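You operate a simulated robot arm through the tools that you are given. There is no shell and no other tool.

The job below is to be done with a simulated robot arm. You get a single attempt, and the scene is never put back.

JOB
Put things in order on the workbench top. At the end: the pink bumper stands on top of the painted block (marked "FIVE"); the white skittle stands where the pink bumper stood; the orange clip from the workbench top stands where the red packer stood; the red packer stands where the white skittle stood; whatever was shut is shut again. Leave all else as you found it, and nothing knocked over.

It is judged by the outcome, as a careful person would: the job done as asked, and still so three seconds after it is handed in. It fails if anything else is knocked over, pushed out of place, dropped, spilled or broken.

ROBOT AND FRAMES
A 6-joint arm with a two-finger parallel gripper, fixed in place. Base frame: the origin is at the foot of the arm, x ahead of it, y to its left, z up; the work surface is at about z = 0. Units: mm, rad, N and s.
With the tool pointing down near the work surface it reaches from about 160 to 420 mm from the base axis. Its first joint turns from -1.152 to 1.152 rad. Payload 1.57 kg.
The TCP is the grasp point between the finger pads, 30 mm short of the fingertips. In the tool frame z runs along the fingers and y along their closing line. Largest opening 80 mm; finger width 17, thickness 12; the body of the gripper, 40 by 82 mm, starts 80 mm behind the TCP.
Orientation is that of the tool frame in the base frame, as a unit quaternion [w, x, y, z]. With the fingers straight down and closing along the base's y, the tool's x points along the base's -x, its y along +y and its z along -z.

CONTROLS
- The arm moves only by the tool send_rows. Its argument "deltas" is a list that holds one entry, the list of rows, each a list of 6 numbers: the shift along the base's x, y, z in mm, then the turn, a rotation vector about the base's x, y, z in rad. In form: [[[dx, dy, dz, wx, wy, wz], ...]]. A call has 1 to 20 rows; each row is the pose to reach, as a shift and turn from the pose commanded when the call began. "claw" is the gripper command, from -1 (fully open) to 1 (shut), values between in proportion, set as the call begins (left out, the last holds). Rows are played at 5 a second. More than 50 mm and 0.15 rad between two rows, or a gripper value outside its range, and nothing of the call is played. A pose out of reach is approached as far as the arm can. The call stops where the force on the tool passes 40 N (or 10 N more than at its start, if that is more) or the arm is blocked; 0.2 s more then pass. The fingers move at their own pace (about 153 mm/s each) and stop on an object; they squeeze with about 23 N. The grip force told is the motor's: it shows also when the fingers shut on nothing. Time passes only in rows, and 0.2 s behind the last, so rows that repeat a pose let the fingers close. The reply holds the time, the measured pose of the TCP, the force on the tool along the base axes, the opening and the grip force, in the units named above and with some noise, with the torque about the TCP (base axes, N m) and any sound that the robot's microphone picked up.
- Cameras (640 x 400 px; columns grow to the right, rows downward): "scene" is fixed at [40.3, -327.8, 411.8]; the picture's right is [0.87, -0.50, 0.00], its down [-0.34, -0.59, -0.73] and it looks along [0.36, 0.63, -0.68] (base axes); focal length 214 px, centre (320, 200). "wrist" rides on the gripper at [72, -7, -122] in the tool frame; the picture's right is [0.09, 1.00, 0.00], its down [-0.84, 0.08, -0.54] and it looks along [-0.54, 0.05, 0.84] (tool axes); focal length 238 px, centre (320, 200). There is no depth. A picture from a camera that has moved, and an enlarged one, comes with that camera's place and axes in the base frame and with its lens.
- camera(camera): a new picture of that camera. No time passes.
- enlarge(camera, box): a new picture of the part [left, top, right, bottom] of that camera's present view, enlarged. No time passes.
- sign_off(): hands the job in; it is judged then, once.

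Places have to be worked out from the pictures, the camera data and where the tool is seen. Open the gripper and draw the arm clear of the work before you hand the job in, unless the task says otherwise.

The tools are called after ">>>" as a command line: name --argument value ..., lists and objects as JSON in quotes. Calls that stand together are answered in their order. send_rows: Moves the arm, as the interface text tells. Its arguments: {"type":"object","properties":{"deltas":{"type":"array","items":{"type":"array","items":{"type":"array","items":{"type":"number"}}}},"claw":{"type":"number"}},"required":["deltas"]} The other tools are called the same way: camera (camera) takes a picture; enlarge (camera, box) takes an enlarged picture of a part of a camera's view; sign_off () hands the job in.

At the start:

```text
time: 0.0
tool_pos: [222.2, 159.0, 243.1]
ee_rot: [0.001, 0.001, 1.0, 0.0]
ft_force: [-0.1, -0.2, 0.2]
ft_torque: [0.0, 0.01, 0.01]
finger_gap: 79.9
finger_force: 0.0
```

scene: 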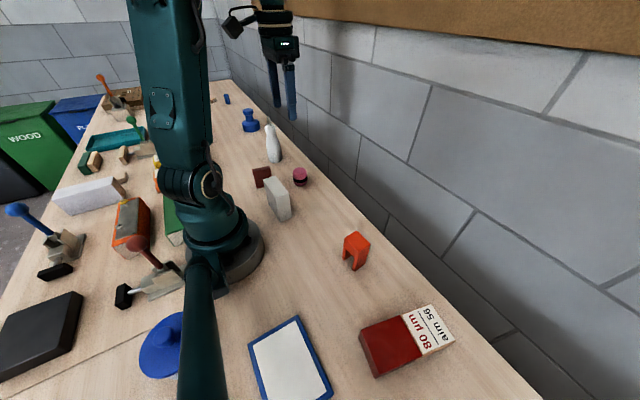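
wrist: 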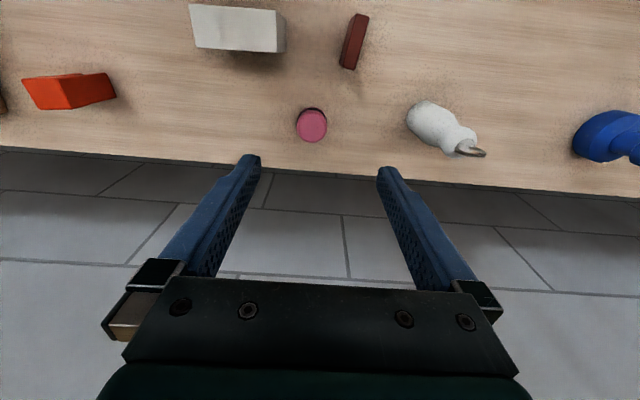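

I'll start by enlarging parts of the views to identify every object before moving.

>>> enlarge --camera "scene" --box '[220, 80, 380, 280]'

>>> enlarge --camera "scene" --box '[0, 60, 200, 200]'

>>> enlarge --camera "scene" --box '[0, 180, 200, 400]'

>>> enlarge --camera "scene" --box '[220, 220, 480, 400]'

>>> enlarge --camera "wrist" --box '[0, 0, 640, 200]'

```text
2.00 times, centred on (300, 180) of scene
camera zoom: at [40.3, -327.8, 411.8], right [0.87, -0.5, 0.0], down [-0.34, -0.59, -0.73], along [0.36, 0.63, -0.68], focal length 429 px, centre (360, 240)
```

zoom: 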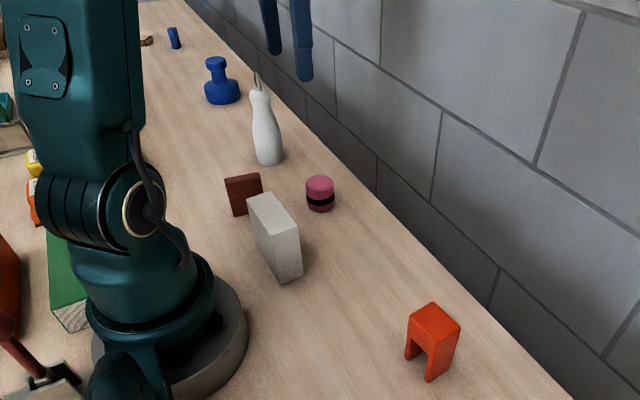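

```text
2.86 times, centred on (100, 130) of scene
camera zoom: at [40.3, -327.8, 411.8], right [0.87, -0.5, 0.0], down [-0.34, -0.59, -0.73], along [0.36, 0.63, -0.68], focal length 613 px, centre (949, 400)
```

zoom: 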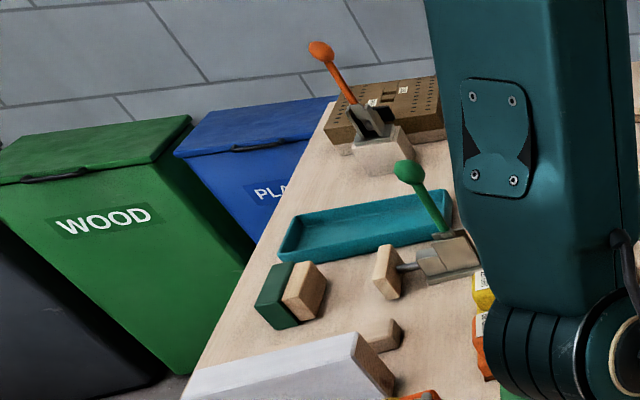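

```text
1.82 times, centred on (100, 290) of scene
camera zoom: at [40.3, -327.8, 411.8], right [0.87, -0.5, 0.0], down [-0.34, -0.59, -0.73], along [0.36, 0.63, -0.68], focal length 390 px, centre (720, 36)
```

zoom: 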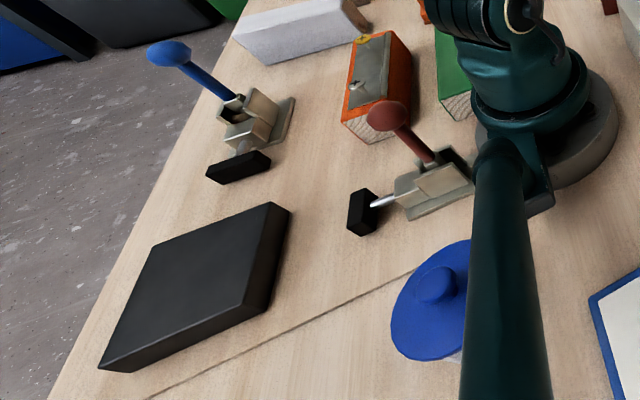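

```text
2.22 times, centred on (350, 310) of scene
camera zoom: at [40.3, -327.8, 411.8], right [0.87, -0.5, 0.0], down [-0.34, -0.59, -0.73], along [0.36, 0.63, -0.68], focal length 477 px, centre (253, -44)
```

zoom: 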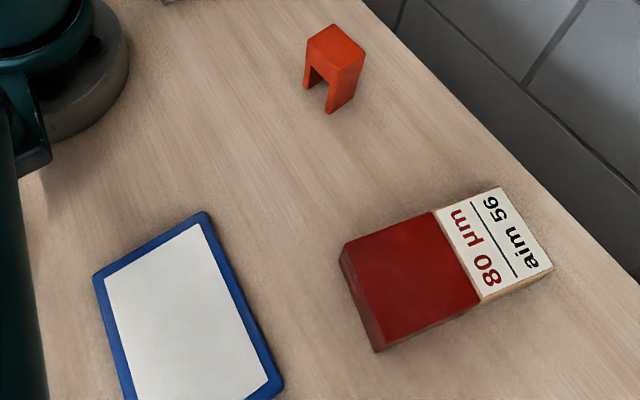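

```text
1.00 times, centred on (320, 100) of wrist (not enlarged: the box is as wide or as high as the picture)
camera zoom: at [151.6, 152.3, 365.1], right [-0.09, 1.0, 0.0], down [0.84, 0.08, 0.54], along [0.54, 0.05, -0.84], focal length 238 px, centre (320, 300)
```

zoom: 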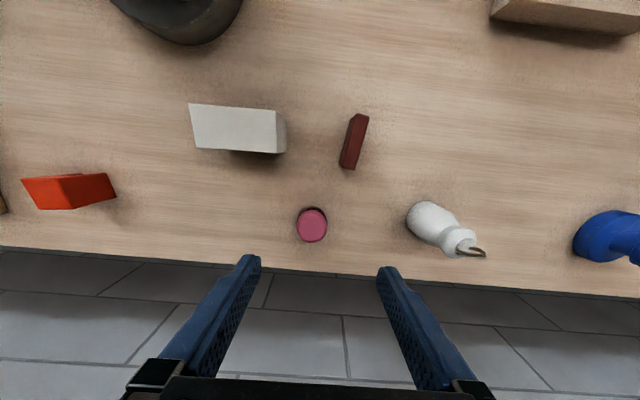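

The white block near the base and several other painted blocks are candidates for "FIVE"; I'll zoom further to look for markings.

>>> enlarge --camera "scene" --box '[240, 150, 320, 230]'

>>> enlarge --camera "wrist" --box '[180, 0, 380, 80]'

>>> enlarge --camera "scene" --box '[40, 130, 190, 290]'

>>> enlarge --camera "scene" --box '[200, 80, 280, 130]'

>>> enlarge --camera "scene" --box '[340, 290, 470, 390]'

```text
5.00 times, centred on (280, 190) of scene
camera zoom: at [40.3, -327.8, 411.8], right [0.87, -0.5, 0.0], down [-0.34, -0.59, -0.73], along [0.36, 0.63, -0.68], focal length 1072 px, centre (520, 250)
```

zoom: 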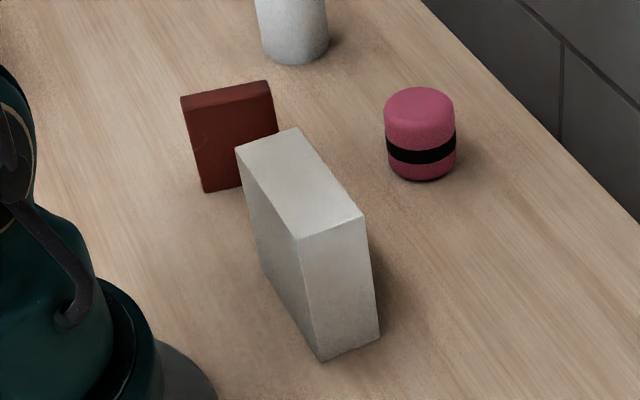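

```text
3.20 times, centred on (280, 40) of wrist
camera zoom: at [151.6, 152.3, 365.1], right [-0.09, 1.0, 0.0], down [0.84, 0.08, 0.54], along [0.54, 0.05, -0.84], focal length 763 px, centre (448, 712)
```

zoom: 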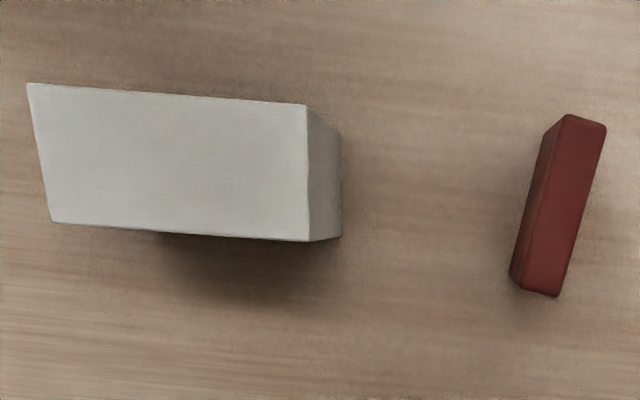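

```text
2.50 times, centred on (115, 210) of scene
camera zoom: at [40.3, -327.8, 411.8], right [0.87, -0.5, 0.0], down [-0.34, -0.59, -0.73], along [0.36, 0.63, -0.68], focal length 536 px, centre (832, 175)
```

zoom: 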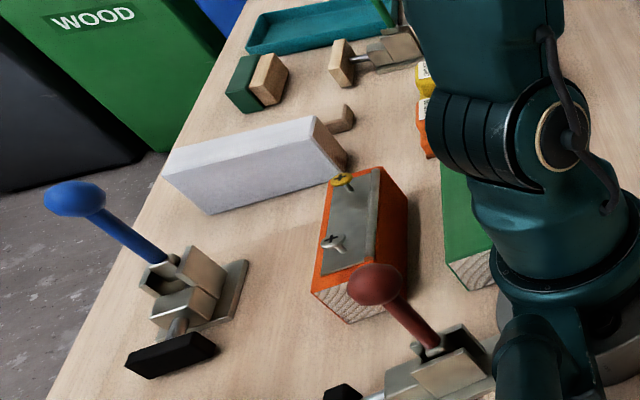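

```text
8.00 times, centred on (240, 105) of scene
camera zoom: at [40.3, -327.8, 411.8], right [0.87, -0.5, 0.0], down [-0.34, -0.59, -0.73], along [0.36, 0.63, -0.68], focal length 1716 px, centre (960, 960)
```

zoom: 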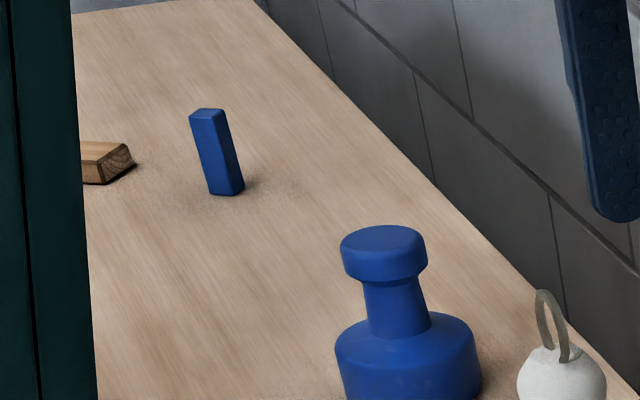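

```text
4.00 times, centred on (405, 340) of scene
camera zoom: at [40.3, -327.8, 411.8], right [0.87, -0.5, 0.0], down [-0.34, -0.59, -0.73], along [0.36, 0.63, -0.68], focal length 858 px, centre (-20, -360)
```

zoom: 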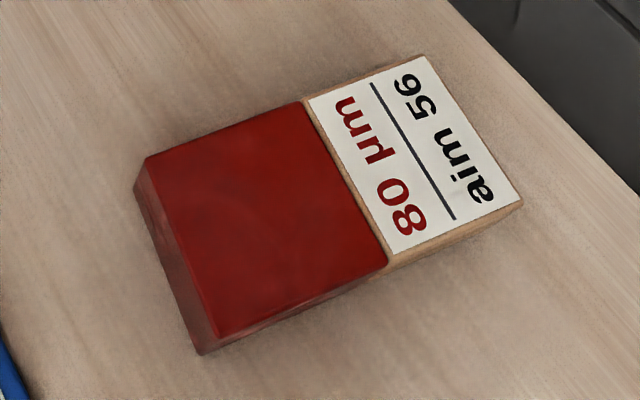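

No mark is visible on the faces I can see, so I'll move the arm at height toward the centre and look with the wrist camera from other sides.

>>> send_rows --deltas '[[[10, -40, 20, 0, 0, 0], [10, -80, 20, 0, 0, 0], [20, -120, 20, 0, 0, 0], [20, -159, 20, 0, 0, 0]]]' --claw -1

>>> camera --camera "wrist"

>>> camera --camera "scene"

```text
time: 1.0
tool_pos: [242.1, -4.4, 260.2]
ee_rot: [0.001, 0.0, 1.0, 0.0]
ft_force: [-0.6, 0.3, -0.4]
ft_torque: [-0.01, 0.02, 0.05]
finger_gap: 80.0
finger_force: 0.0
```

```text
taken
camera wrist: at [170.6, -11.0, 383.6], right [-0.09, 1.0, 0.0], down [0.84, 0.08, 0.54], along [0.54, 0.05, -0.84], focal length 238 px, centre (320, 200)
```

wrist: 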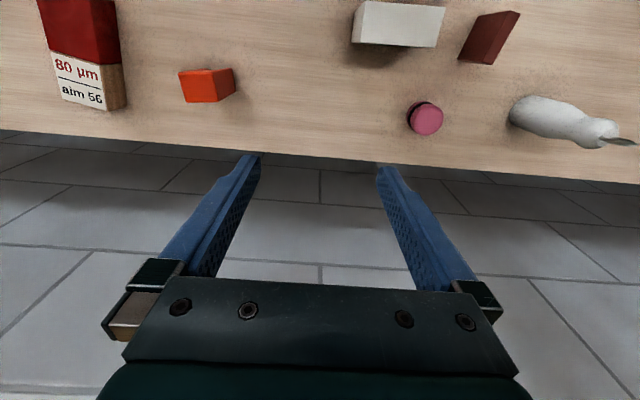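

```text
taken
```

scene: 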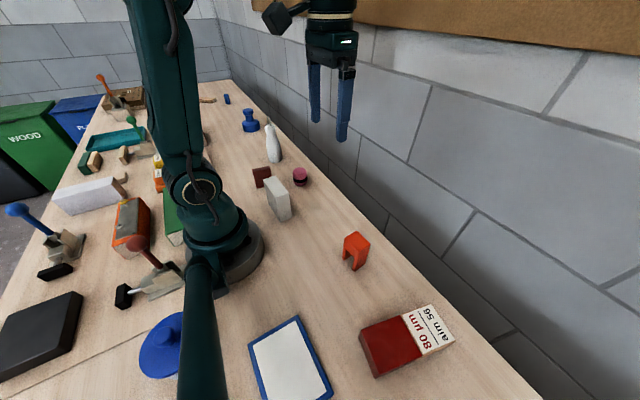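

The camera shows the same set of objects; the far (+x) face of the white block is unseen. I'll turn the tool about the vertical and lower a bit so the wrist camera can look back at it.

>>> send_rows --deltas '[[[0, 10, 0, 0, 0, -0.15], [0, 20, 0, 0, 0, -0.3], [0, 30, 0, 0, 0, -0.45], [-5, 40, 0, 0, 0, -0.6], [-10, 50, 0, 0, 0, -0.75], [-15, 60, 0, 0, 0, -0.9], [-20, 64, 0, 0, 0, -1.05], [-25, 64, 0, 0, 0, -1.2], [-30, 64, 0, 0, 0, -1.35], [-30, 64, 0, 0, 0, -1.5]]]'

>>> camera --camera "wrist"

>>> camera --camera "scene"

```text
time: 3.2
tool_pos: [212.0, 63.4, 262.5]
ee_rot: [0.001, 0.684, 0.73, -0.001]
ft_force: [0.3, -0.4, 0.1]
ft_torque: [-0.01, 0.03, 0.03]
finger_gap: 80.2
finger_force: 0.0
```

```text
taken
camera wrist: at [201.8, 135.1, 385.2], right [0.99, 0.16, 0.0], down [0.13, -0.83, 0.54], along [0.09, -0.54, -0.84], focal length 238 px, centre (320, 200)
```

wrist: 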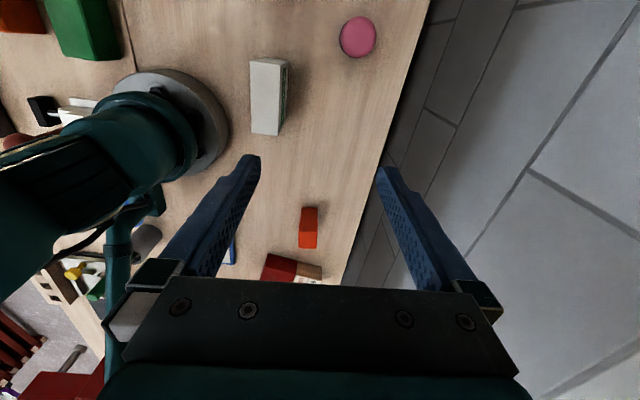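

```text
taken
```

scene: 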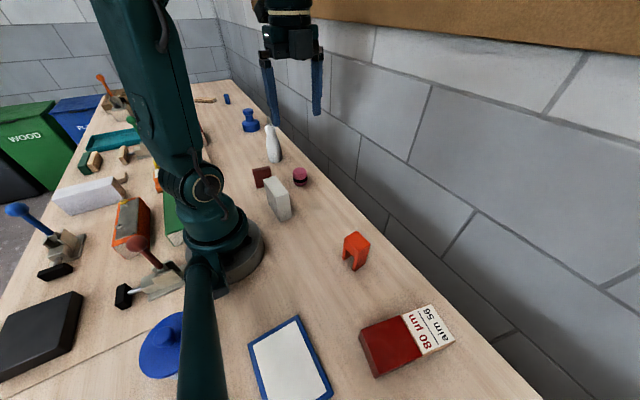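

A dark marking shows on the +x side of the white block; I'll enlarge that.

>>> enlarge --camera "wrist" --box '[230, 40, 310, 150]'

>>> enlarge --camera "wrist" --box '[230, 190, 350, 290]'

>>> enlarge --camera "wrist" --box '[0, 200, 160, 400]'

```text
3.64 times, centred on (270, 95) of wrist
camera zoom: at [201.8, 135.1, 385.2], right [0.99, 0.16, 0.0], down [0.13, -0.83, 0.54], along [0.09, -0.54, -0.84], focal length 867 px, centre (502, 582)
```

zoom: 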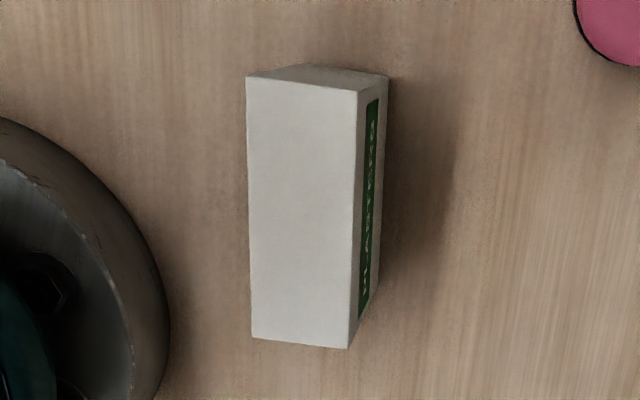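

```text
4.00 times, centred on (290, 240) of wrist
camera zoom: at [201.8, 135.1, 385.2], right [0.99, 0.16, 0.0], down [0.13, -0.83, 0.54], along [0.09, -0.54, -0.84], focal length 953 px, centre (440, 40)
```

zoom: 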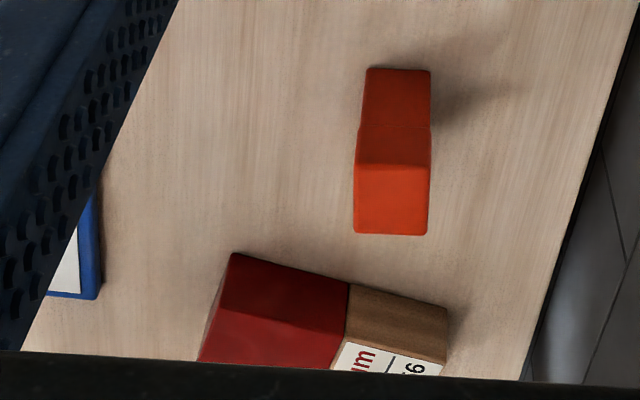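

```text
2.00 times, centred on (80, 300) of wrist
camera zoom: at [201.8, 135.1, 385.2], right [0.99, 0.16, 0.0], down [0.13, -0.83, 0.54], along [0.09, -0.54, -0.84], focal length 477 px, centre (800, 0)
```

zoom: 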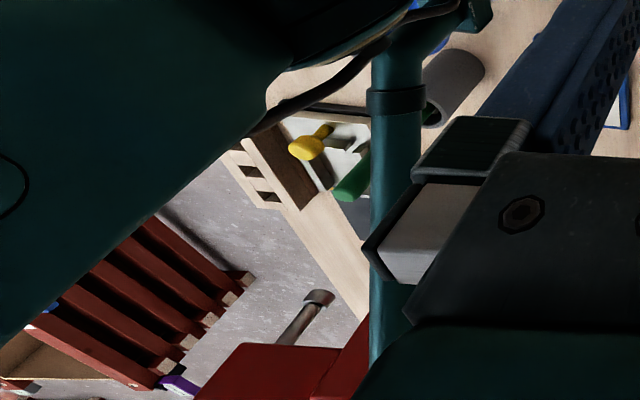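

There's a green label with text on the +x face. I'll keep turning and lower to read it.

>>> send_rows --deltas '[[[-5, 5, -10, 0, 0, -0.15], [-10, 8, -20, 0, 0, -0.3], [-12, 8, -30, 0, 0, -0.45], [-12, 8, -40, 0, 0, -0.6], [-12, 8, -50, 0, 0, -0.75], [-12, 8, -60, 0, 0, -0.9], [-12, 8, -70, 0, 0, -1.05], [-12, 8, -80, 0, 0, -1.2], [-12, 8, -90, 0, 0, -1.35]]]'

>>> camera --camera "wrist"

>>> camera --camera "scene"

```text
time: 5.2
tool_pos: [217.1, 0.4, 166.4]
ee_rot: [-0.007, 0.989, 0.149, -0.002]
ft_force: [-1.0, 0.7, 0.1]
ft_torque: [0.01, 0.02, -0.03]
finger_gap: 80.2
finger_force: 0.0
out of reach, approached as far as the arm can: row 7, 8, 9
```

```text
taken
camera wrist: at [285.3, 25.4, 289.0], right [0.38, -0.92, -0.01], down [-0.78, -0.33, 0.54], along [-0.5, -0.2, -0.84], focal length 238 px, centre (320, 200)
```

wrist: 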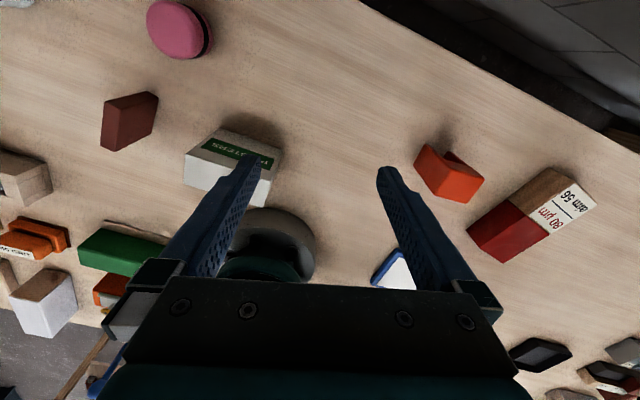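

```text
taken
```

scene: 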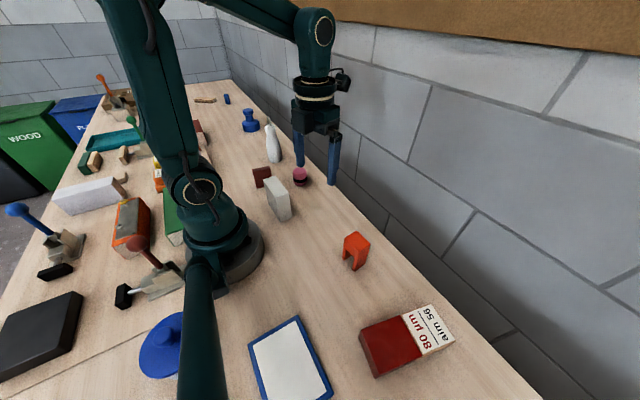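

Now the label side faces the wrist camera; I'll enlarge it, and other blocks too.

>>> enlarge --camera "wrist" --box '[170, 110, 300, 220]'

>>> enlarge --camera "wrist" --box '[0, 130, 200, 350]'

>>> enlarge --camera "wrist" --box '[380, 130, 640, 400]'

```text
3.64 times, centred on (235, 165) of wrist
camera zoom: at [285.3, 25.4, 289.0], right [0.38, -0.92, -0.01], down [-0.78, -0.33, 0.54], along [-0.5, -0.2, -0.84], focal length 867 px, centre (629, 327)
```

zoom: 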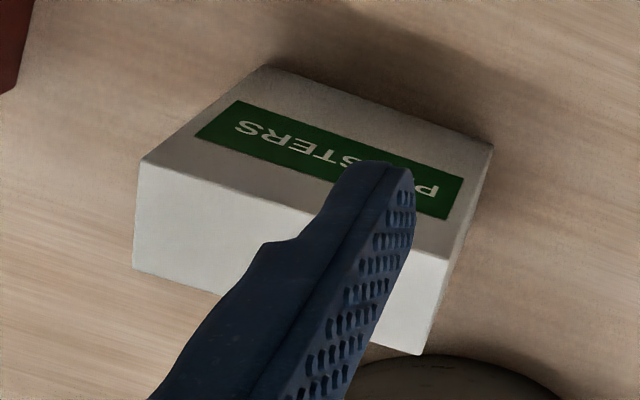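

```text
1.82 times, centred on (100, 240) of wrist
camera zoom: at [285.3, 25.4, 289.0], right [0.38, -0.92, -0.01], down [-0.78, -0.33, 0.54], along [-0.5, -0.2, -0.84], focal length 433 px, centre (720, 127)
```

zoom: 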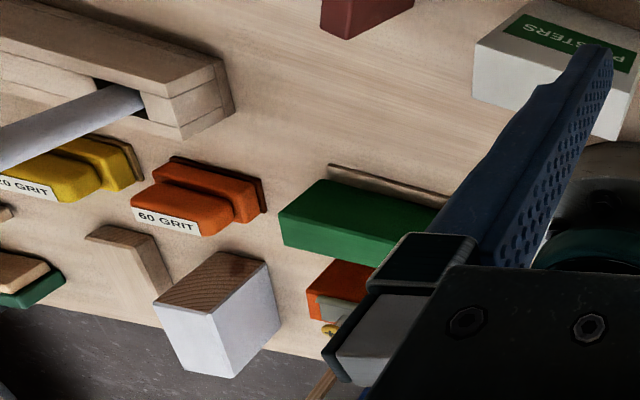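

```text
1.48 times, centred on (510, 265) of wrist
camera zoom: at [285.3, 25.4, 289.0], right [0.38, -0.92, -0.01], down [-0.78, -0.33, 0.54], along [-0.5, -0.2, -0.84], focal length 353 px, centre (38, 104)
```

zoom: 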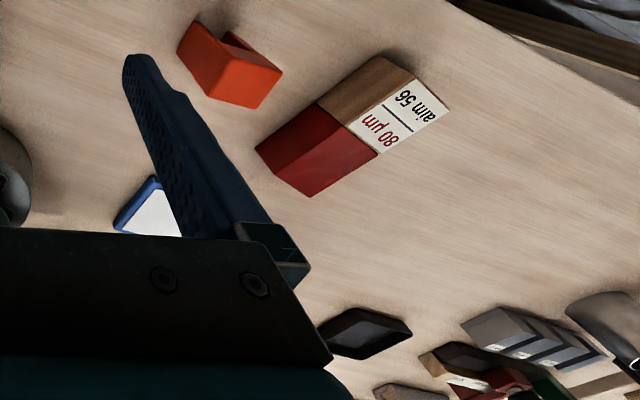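

The white box reads "PLASTERS", so it is not the painted block. The red/wood block with "80 µm aim 56" is a half‑painted block; I'll enlarge its sides to look for "FIVE".

>>> enlarge --camera "wrist" --box '[460, 155, 600, 270]'

>>> enlarge --camera "wrist" --box '[480, 320, 640, 400]'

>>> enlarge --camera "scene" --box '[150, 140, 230, 260]'

```text
3.48 times, centred on (530, 212) of wrist
camera zoom: at [285.3, 25.4, 289.0], right [0.38, -0.92, -0.01], down [-0.78, -0.33, 0.54], along [-0.5, -0.2, -0.84], focal length 829 px, centre (-410, 156)
```

zoom: 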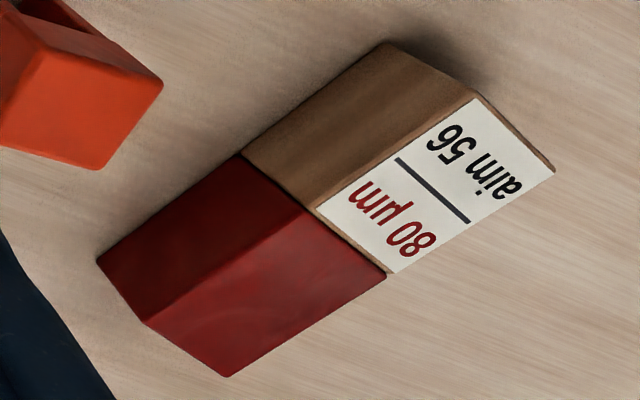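

```text
4.00 times, centred on (560, 360) of wrist
camera zoom: at [285.3, 25.4, 289.0], right [0.38, -0.92, -0.01], down [-0.78, -0.33, 0.54], along [-0.5, -0.2, -0.84], focal length 953 px, centre (-640, -440)
```

zoom: 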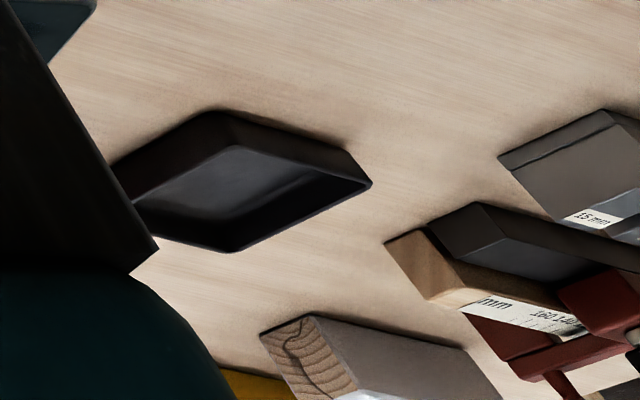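

```text
3.33 times, centred on (190, 200) of scene
camera zoom: at [40.3, -327.8, 411.8], right [0.87, -0.5, 0.0], down [-0.34, -0.59, -0.73], along [0.36, 0.63, -0.68], focal length 715 px, centre (753, 200)
```

zoom: 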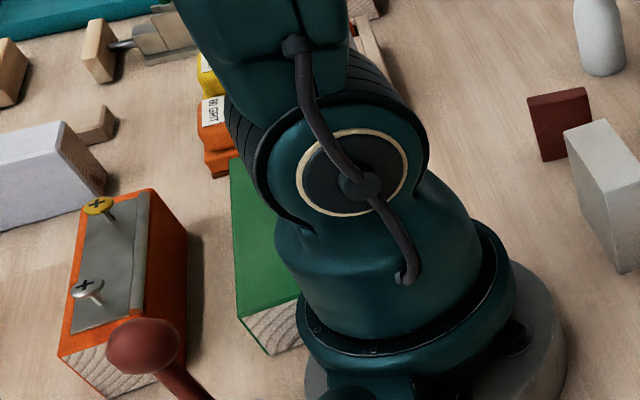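

Nothing marked FIVE yet; the hidden faces of the 80 µm block must be checked. I'll first do a small lift/shift to see what reference pose the controller uses after the out-of-reach rows.

>>> send_rows --deltas '[[[0, -30, 20, 0, 0, 0], [0, -60, 40, 0, 0, 0]]]'

```text
time: 5.8
tool_pos: [214.5, -59.1, 204.2]
ee_rot: [0.0, 0.989, 0.145, -0.002]
ft_force: [-0.8, -0.2, 0.3]
ft_torque: [-0.03, 0.0, 0.01]
finger_gap: 79.9
finger_force: 0.0
```

The reference is the reached pose. Now I'll travel right at height to look at the 80 µm block's +x side.

>>> send_rows --deltas '[[[-4, -40, 10, 0, 0, 0], [-8, -80, 20, 0, 0, -0.1], [-14, -120, 20, 0, 0, -0.2], [-14, -160, 20, 0, 0, -0.3], [-14, -190, 0, 0, 0, -0.3], [-14, -190, -30, 0, 0, -0.3]]]'

>>> camera --camera "wrist"

>>> camera --camera "scene"

```text
time: 7.2
tool_pos: [202.5, -252.5, 175.3]
ee_rot: [0.0, 1.0, -0.004, -0.001]
ft_force: [-0.3, -0.2, 0.2]
ft_torque: [0.0, -0.05, -0.05]
finger_gap: 80.0
finger_force: 0.0
```

```text
taken
camera wrist: at [276.5, -246.3, 298.2], right [0.08, -1.0, 0.0], down [-0.84, -0.07, 0.54], along [-0.54, -0.05, -0.84], focal length 238 px, centre (320, 200)
```

wrist: 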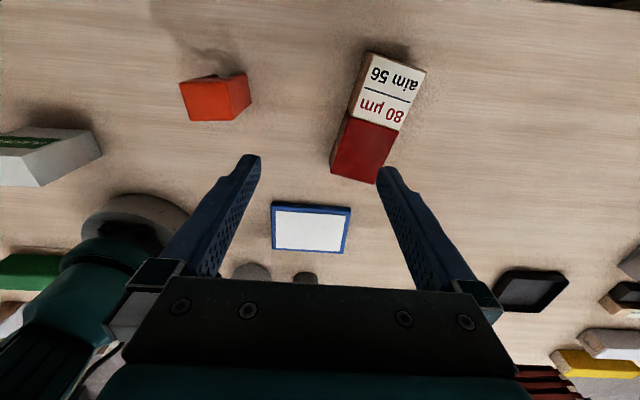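

```text
taken
```

scene: 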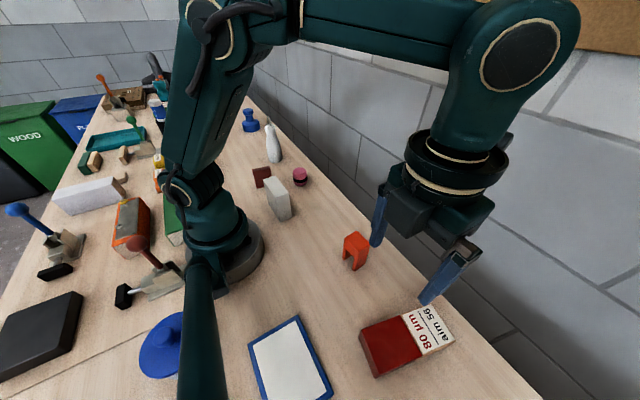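

I'll enlarge the 80 µm block from this view.

>>> enlarge --camera "wrist" --box '[310, 30, 450, 200]'

>>> enlarge --camera "wrist" --box '[480, 230, 640, 400]'

>>> enlarge --camera "wrist" --box '[160, 180, 400, 300]'

>>> enlarge --camera "scene" --box '[80, 40, 240, 180]'

```text
2.35 times, centred on (380, 115) of wrist
camera zoom: at [276.5, -246.3, 298.2], right [0.08, -1.0, 0.0], down [-0.84, -0.07, 0.54], along [-0.54, -0.05, -0.84], focal length 561 px, centre (179, 400)
```

zoom: 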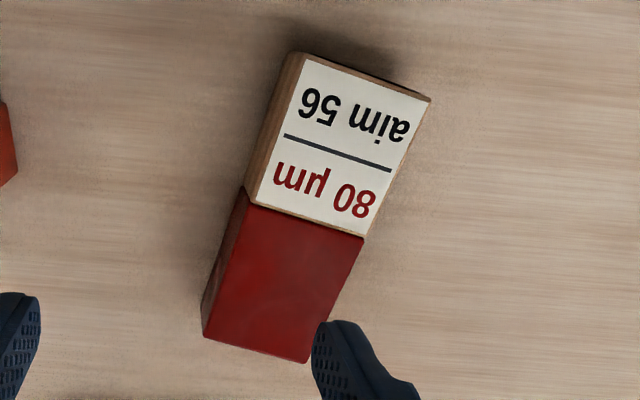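

```text
2.35 times, centred on (560, 315) of wrist
camera zoom: at [276.5, -246.3, 298.2], right [0.08, -1.0, 0.0], down [-0.84, -0.07, 0.54], along [-0.54, -0.05, -0.84], focal length 561 px, centre (-245, -71)
```

zoom: 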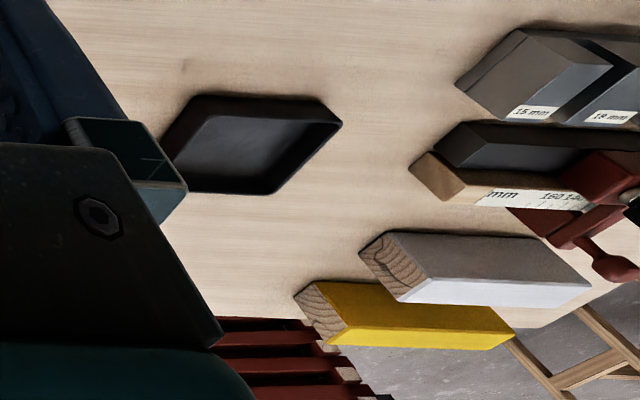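

```text
2.67 times, centred on (280, 240) of wrist
camera zoom: at [276.5, -246.3, 298.2], right [0.08, -1.0, 0.0], down [-0.84, -0.07, 0.54], along [-0.54, -0.05, -0.84], focal length 636 px, centre (427, 93)
```

zoom: 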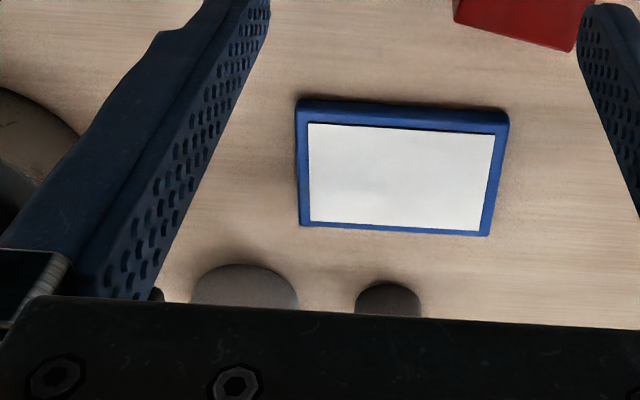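

```text
2.86 times, centred on (160, 110) of scene
camera zoom: at [40.3, -327.9, 411.8], right [0.87, -0.5, 0.0], down [-0.34, -0.59, -0.73], along [0.36, 0.63, -0.68], focal length 613 px, centre (777, 457)
```

zoom: 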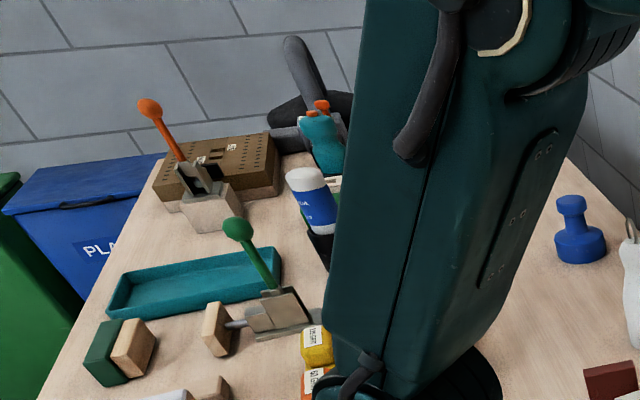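

The block's top reads only "80 µm / aim 56"; its +x end face is still unseen. Block spans roughly x 140–275, y −297…−325, height ≈30 mm. I'll move the camera out toward its +x end, staying above it.

>>> send_rows --deltas '[[[10, -15, -10, 0, 0, -0.1], [20, -30, -25, 0, 0, -0.2], [30, -45, -45, 0, 0, -0.3], [35, -48, -60, 0, 0, -0.4], [35, -48, -72, 0, 0, -0.4]]]'

>>> camera --camera "wrist"

>>> camera --camera "scene"

```text
time: 8.4
tool_pos: [238.1, -299.6, 105.2]
ee_rot: [0.0, 0.979, -0.204, -0.002]
ft_force: [0.4, 0.2, 0.1]
ft_torque: [0.0, 0.0, 0.02]
finger_gap: 80.1
finger_force: 0.0
```

```text
taken
camera wrist: at [308.0, -321.6, 227.8], right [-0.31, -0.95, 0.0], down [-0.8, 0.26, 0.54], along [-0.52, 0.17, -0.84], focal length 238 px, centre (320, 200)
```

wrist: 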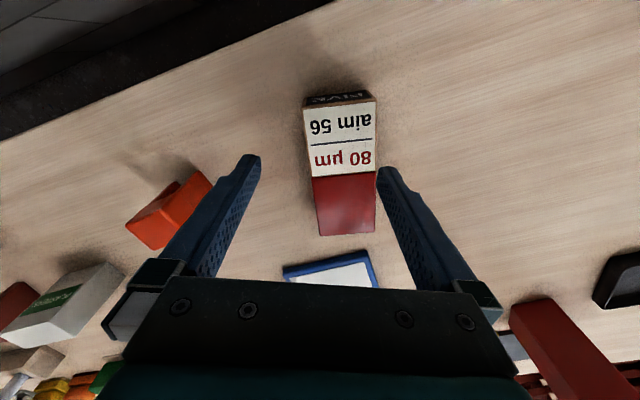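

```text
taken
```

scene: 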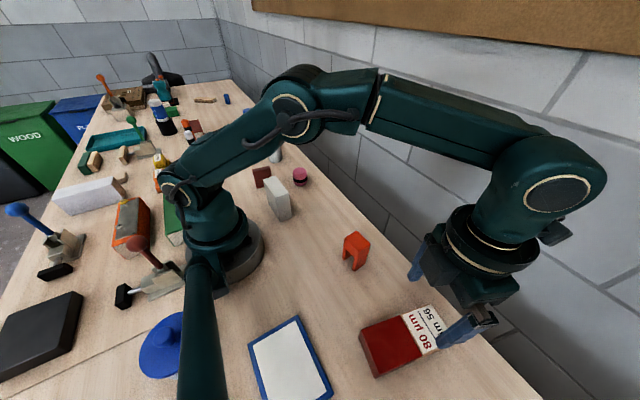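

The end face shows some lettering ("...VE"). I'll enlarge it.

>>> enlarge --camera "wrist" --box '[295, 80, 385, 130]'

>>> enlarge --camera "wrist" --box '[0, 0, 340, 140]'

>>> enlarge --camera "wrist" --box '[480, 240, 640, 400]'

>>> enlarge --camera "scene" --box '[80, 40, 240, 180]'

```text
7.11 times, centred on (340, 105) of wrist
camera zoom: at [308.0, -321.6, 227.8], right [-0.31, -0.95, 0.0], down [-0.8, 0.26, 0.54], along [-0.52, 0.17, -0.84], focal length 1695 px, centre (178, 876)
```

zoom: 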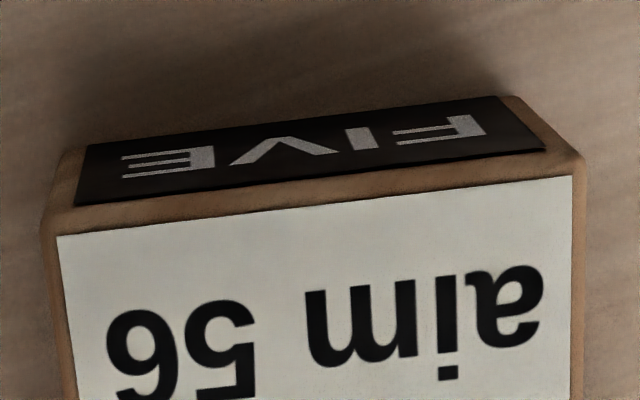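

```text
1.88 times, centred on (170, 70) of wrist
camera zoom: at [308.0, -321.6, 227.8], right [-0.31, -0.95, 0.0], down [-0.8, 0.26, 0.54], along [-0.52, 0.17, -0.84], focal length 449 px, centre (602, 445)
```

zoom: 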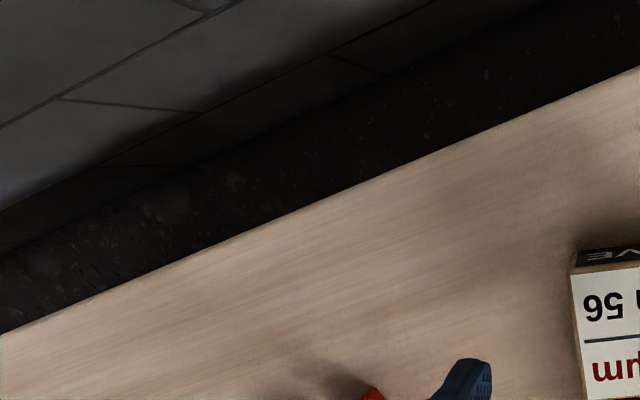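

```text
2.50 times, centred on (560, 320) of wrist
camera zoom: at [308.0, -321.6, 227.8], right [-0.31, -0.95, 0.0], down [-0.8, 0.26, 0.54], along [-0.52, 0.17, -0.84], focal length 596 px, centre (-280, -100)
```

zoom: 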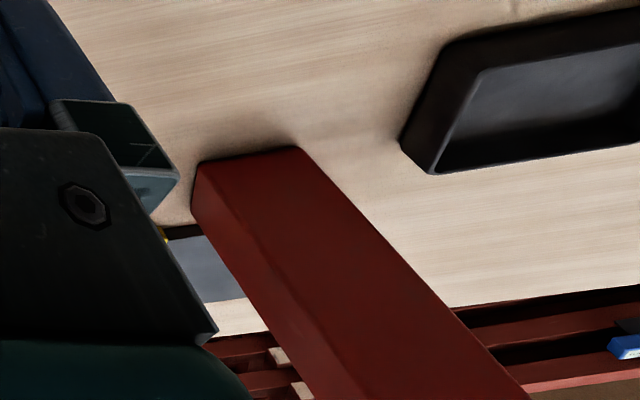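

```text
2.86 times, centred on (160, 110) of scene
camera zoom: at [40.3, -327.9, 411.8], right [0.87, -0.5, 0.0], down [-0.34, -0.59, -0.73], along [0.36, 0.63, -0.68], focal length 613 px, centre (777, 457)
```

zoom: 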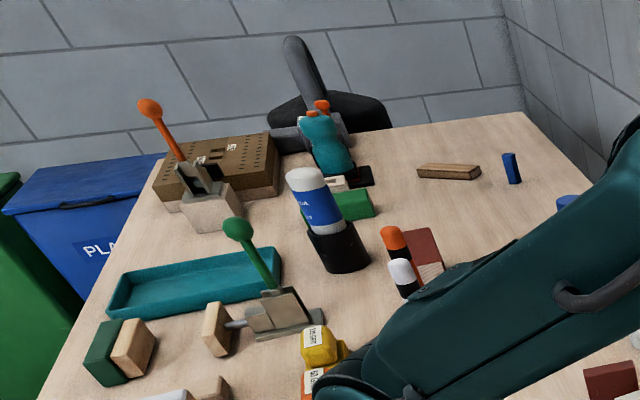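

Confirmed: the block's end face reads "FIVE". There is also a gap between bench and wall. Now I'll lift, unwind the wrist and go over to the pink bumper.

>>> send_rows --deltas '[[[-5, 5, 40, 0, 0, 0], [-10, 20, 80, 0, 0, 0.1], [-10, 50, 120, 0, 0, 0.25], [-10, 90, 145, 0, 0, 0.4], [-10, 130, 145, 0, 0, 0.55], [-10, 170, 145, 0, 0, 0.7], [-8, 210, 145, 0, 0, 0.85], [-8, 250, 145, 0, 0, 1.0], [-8, 280, 145, 0, 0, 1.15], [-8, 300, 145, 0, 0, 1.3], [-8, 320, 145, 0, 0, 1.45], [-8, 340, 145, 0, 0, 1.6], [-8, 360, 145, 0, 0, 1.75], [-8, 380, 145, 0, 0, 1.9], [-8, 400, 145, 0, 0, 2.05], [-8, 420, 145, 0, 0, 2.2], [-8, 435, 145, 0, 0, 2.35], [-8, 440, 145, 0, 0, 2.5], [-8, 440, 145, 0, 0, 2.65], [-8, 440, 145, 0, 0, 2.8]]]'

```text
time: 12.6
tool_pos: [228.8, 143.0, 249.9]
ee_rot: [0.001, 0.366, 0.931, -0.001]
ft_force: [-0.1, 0.0, -0.2]
ft_torque: [0.02, 0.03, -0.02]
finger_gap: 80.0
finger_force: 0.1
```

Now I finish unwinding to the default yaw and lower somewhat above the bumper for a close look.

>>> send_rows --deltas '[[[0, 0, -10, 0, 0, 0.15], [2, 2, -20, 0, 0, 0.3], [4, 4, -35, 0, 0, 0.45], [8, 6, -50, 0, 0, 0.6], [10, 6, -70, 0, 0, 0.75]]]'

>>> camera --camera "wrist"

>>> camera --camera "scene"

```text
time: 13.8
tool_pos: [237.9, 149.8, 179.4]
ee_rot: [0.001, 0.0, 1.0, 0.0]
ft_force: [0.1, -0.7, 0.5]
ft_torque: [0.02, -0.01, 0.02]
finger_gap: 79.9
finger_force: 0.0
```

```text
taken
camera wrist: at [167.7, 141.6, 301.8], right [-0.09, 1.0, 0.0], down [0.84, 0.08, 0.54], along [0.54, 0.05, -0.84], focal length 238 px, centre (320, 200)
```

wrist: 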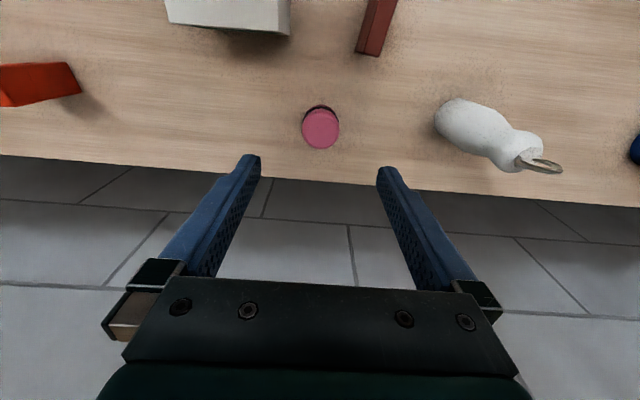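

```text
taken
```

scene: 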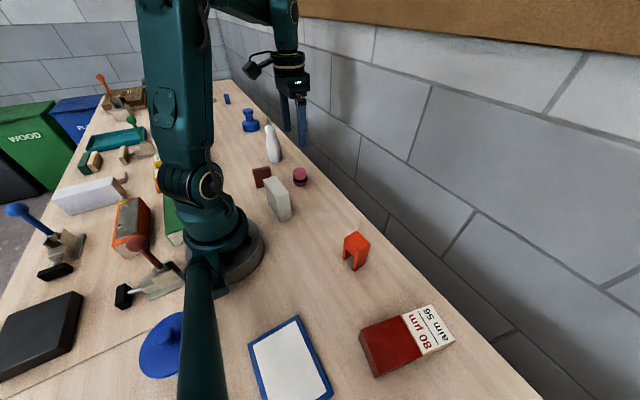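

I'll enlarge the bumper, skittle and packer from this pose to fix their places.

>>> enlarge --camera "wrist" --box '[290, 90, 350, 160]'

>>> enlarge --camera "wrist" --box '[420, 80, 570, 190]'

>>> enlarge --camera "scene" --box '[240, 110, 320, 200]'

```text
5.71 times, centred on (320, 125) of wrist
camera zoom: at [167.7, 141.6, 301.8], right [-0.09, 1.0, 0.0], down [0.84, 0.08, 0.54], along [0.54, 0.05, -0.84], focal length 1362 px, centre (320, 629)
```

zoom: 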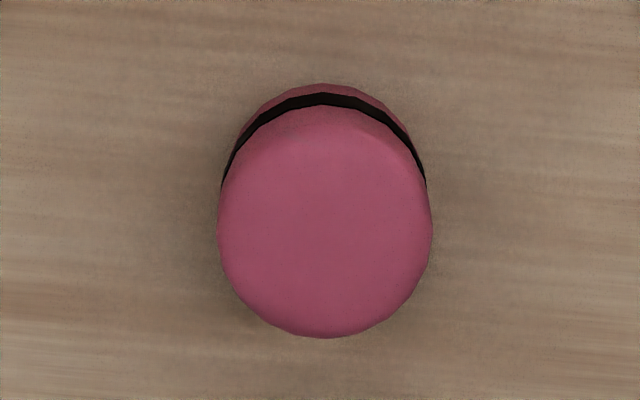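

```text
3.64 times, centred on (495, 135) of wrist
camera zoom: at [167.7, 141.6, 301.8], right [-0.09, 1.0, 0.0], down [0.84, 0.08, 0.54], along [0.54, 0.05, -0.84], focal length 867 px, centre (-316, 436)
```

zoom: 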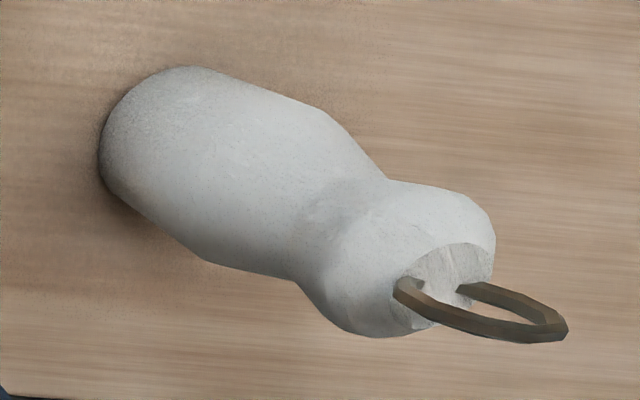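

```text
4.44 times, centred on (280, 155) of scene
camera zoom: at [40.3, -327.8, 411.8], right [0.87, -0.5, 0.0], down [-0.34, -0.59, -0.73], along [0.36, 0.63, -0.68], focal length 953 px, centre (498, 400)
```

zoom: 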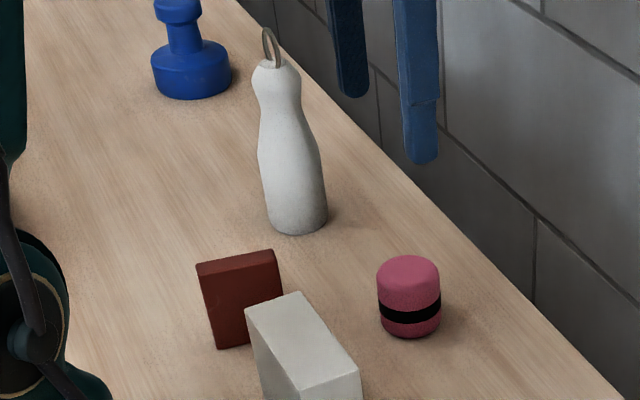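

Bumper judged at about (245.5, 151), Ø42, height ≈36. I'll lower over it with open fingers, stopping at z≈70 for a check.

>>> send_rows --deltas '[[[4, 0.5, -30, 0, 0, 0], [8, 1, -60, 0, 0, 0], [8, 1, -90, 0, 0, 0], [8, 1, -108, 0, 0, 0], [8, 1, -108, 0, 0, 0]]]' --claw -1

>>> camera --camera "wrist"

>>> enlarge --camera "scene" --box '[240, 110, 360, 200]'

```text
time: 15.0
tool_pos: [248.8, 150.8, 72.7]
ee_rot: [0.001, 0.0, 1.0, 0.001]
ft_force: [-0.6, 0.1, 0.4]
ft_torque: [-0.02, -0.01, 0.0]
finger_gap: 80.0
finger_force: 0.3
```

```text
taken
camera wrist: at [177.3, 143.1, 194.8], right [-0.09, 1.0, 0.0], down [0.84, 0.08, 0.54], along [0.54, 0.05, -0.84], focal length 238 px, centre (320, 200)
```

wrist: 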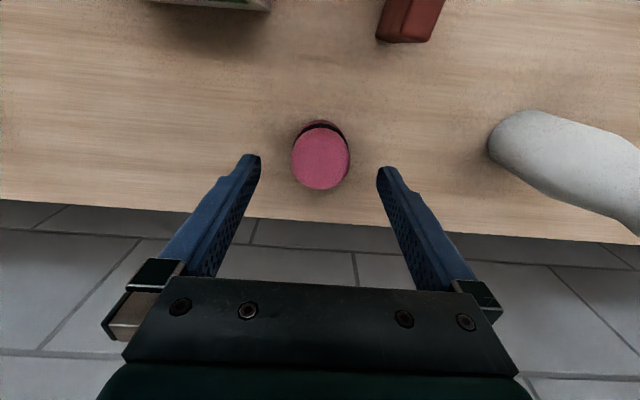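

```text
4.44 times, centred on (300, 155) of scene
camera zoom: at [40.3, -327.8, 411.8], right [0.87, -0.5, 0.0], down [-0.34, -0.59, -0.73], along [0.36, 0.63, -0.68], focal length 953 px, centre (409, 400)
```

zoom: 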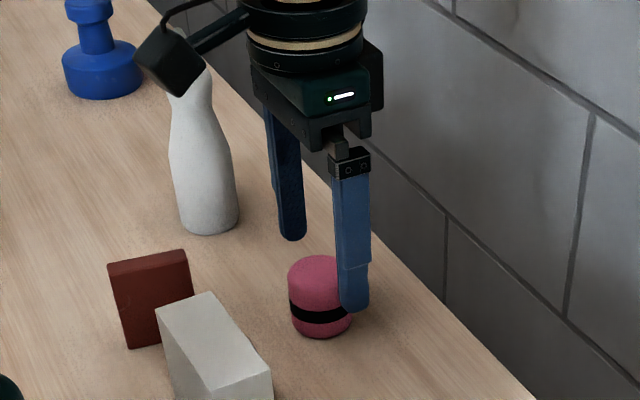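

Bumper is centred between the fingers (within ~1 mm). I'll lower to z≈35 and then close.

>>> send_rows --deltas '[[[-0.5, 0, -20, 0, 0, 0], [-1, 0, -37, 0, 0, 0], [-1, 0, -37, 0, 0, 0], [-1, 0, -37, 0, 0, 0]]]'

>>> send_rows --deltas '[[[0, 0, 0, 0, 0, 0], [0, 0, 0, 0, 0, 0], [0, 0, 0, 0, 0, 0], [0, 0, 0, 0, 0, 0]]]' --claw 1

>>> camera --camera "wrist"

```text
time: 16.0
tool_pos: [245.7, 150.5, 33.5]
ee_rot: [0.0, 0.0, 1.0, 0.0]
ft_force: [0.1, 0.2, 0.1]
ft_torque: [0.02, 0.02, 0.0]
finger_gap: 80.1
finger_force: 0.2
```

```text
time: 17.0
tool_pos: [246.7, 150.7, 34.3]
ee_rot: [0.001, 0.001, 1.0, 0.0]
ft_force: [-0.3, -0.7, 0.0]
ft_torque: [0.04, 0.0, -0.01]
finger_gap: 40.1
finger_force: 23.0
```

```text
taken
camera wrist: at [175.8, 143.3, 156.3], right [-0.09, 1.0, 0.0], down [0.84, 0.08, 0.54], along [0.54, 0.05, -0.84], focal length 238 px, centre (320, 200)
```

wrist: 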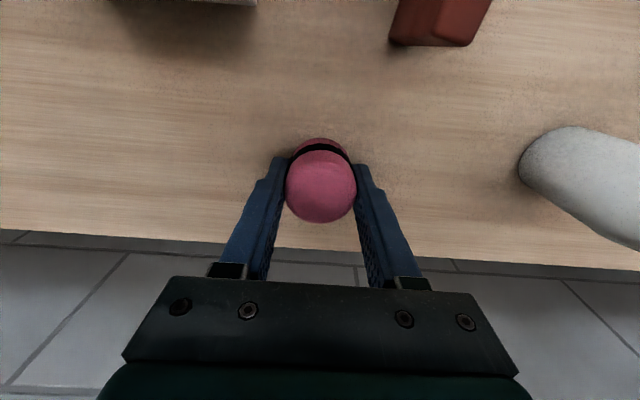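

Gripped at 40 mm opening; bumper spot is P ≈ (246, 150.5), TCP height 34. Lifting and carrying it at height toward the FIVE block.

>>> send_rows --deltas '[[[0, 0, 15, 0, 0, 0], [0, 0, 50, 0, 0, 0], [0, 0, 95, 0, 0, 0], [0, -10, 140, 0, 0, 0], [0, -40, 165, 0, 0, 0], [0, -80, 165, 0, 0, 0], [0, -120, 165, 0, 0, 0], [0, -160, 165, 0, 0, 0], [0, -200, 165, 0, 0, 0], [0, -240, 165, 0, 0, 0], [0, -280, 165, 0, 0, 0], [-10, -320, 165, 0, 0, 0], [-20, -360, 165, 0, 0, 0], [-30, -400, 165, 0, 0, 0], [-38, -435, 165, 0, 0, 0], [-38, -455, 150, 0, 0, 0], [-38, -455, 150, 0, 0, 0]]]'

>>> camera --camera "wrist"

>>> camera --camera "scene"

```text
time: 20.6
tool_pos: [207.7, -305.7, 181.7]
ee_rot: [0.001, 0.0, 1.0, 0.0]
ft_force: [0.5, 0.1, 0.0]
ft_torque: [-0.05, 0.01, 0.01]
finger_gap: 40.3
finger_force: 22.8
```

```text
taken
camera wrist: at [136.6, -311.4, 304.4], right [-0.09, 1.0, 0.0], down [0.84, 0.08, 0.54], along [0.54, 0.05, -0.84], focal length 238 px, centre (320, 200)
```

wrist: 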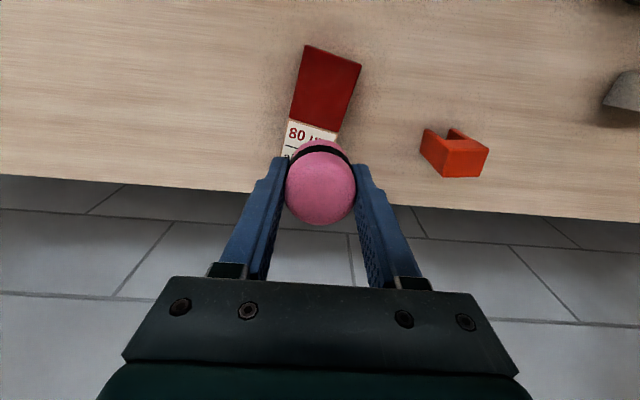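

```text
taken
```

scene: 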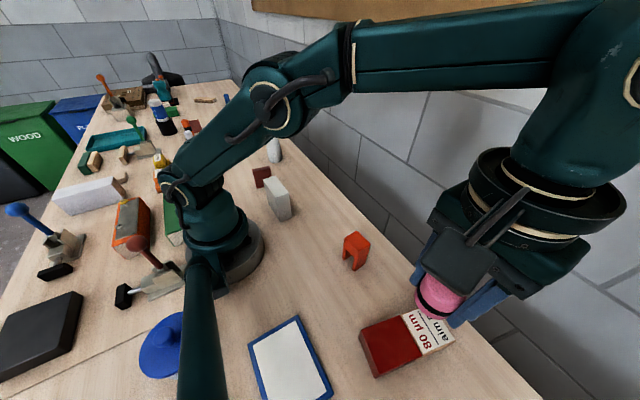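

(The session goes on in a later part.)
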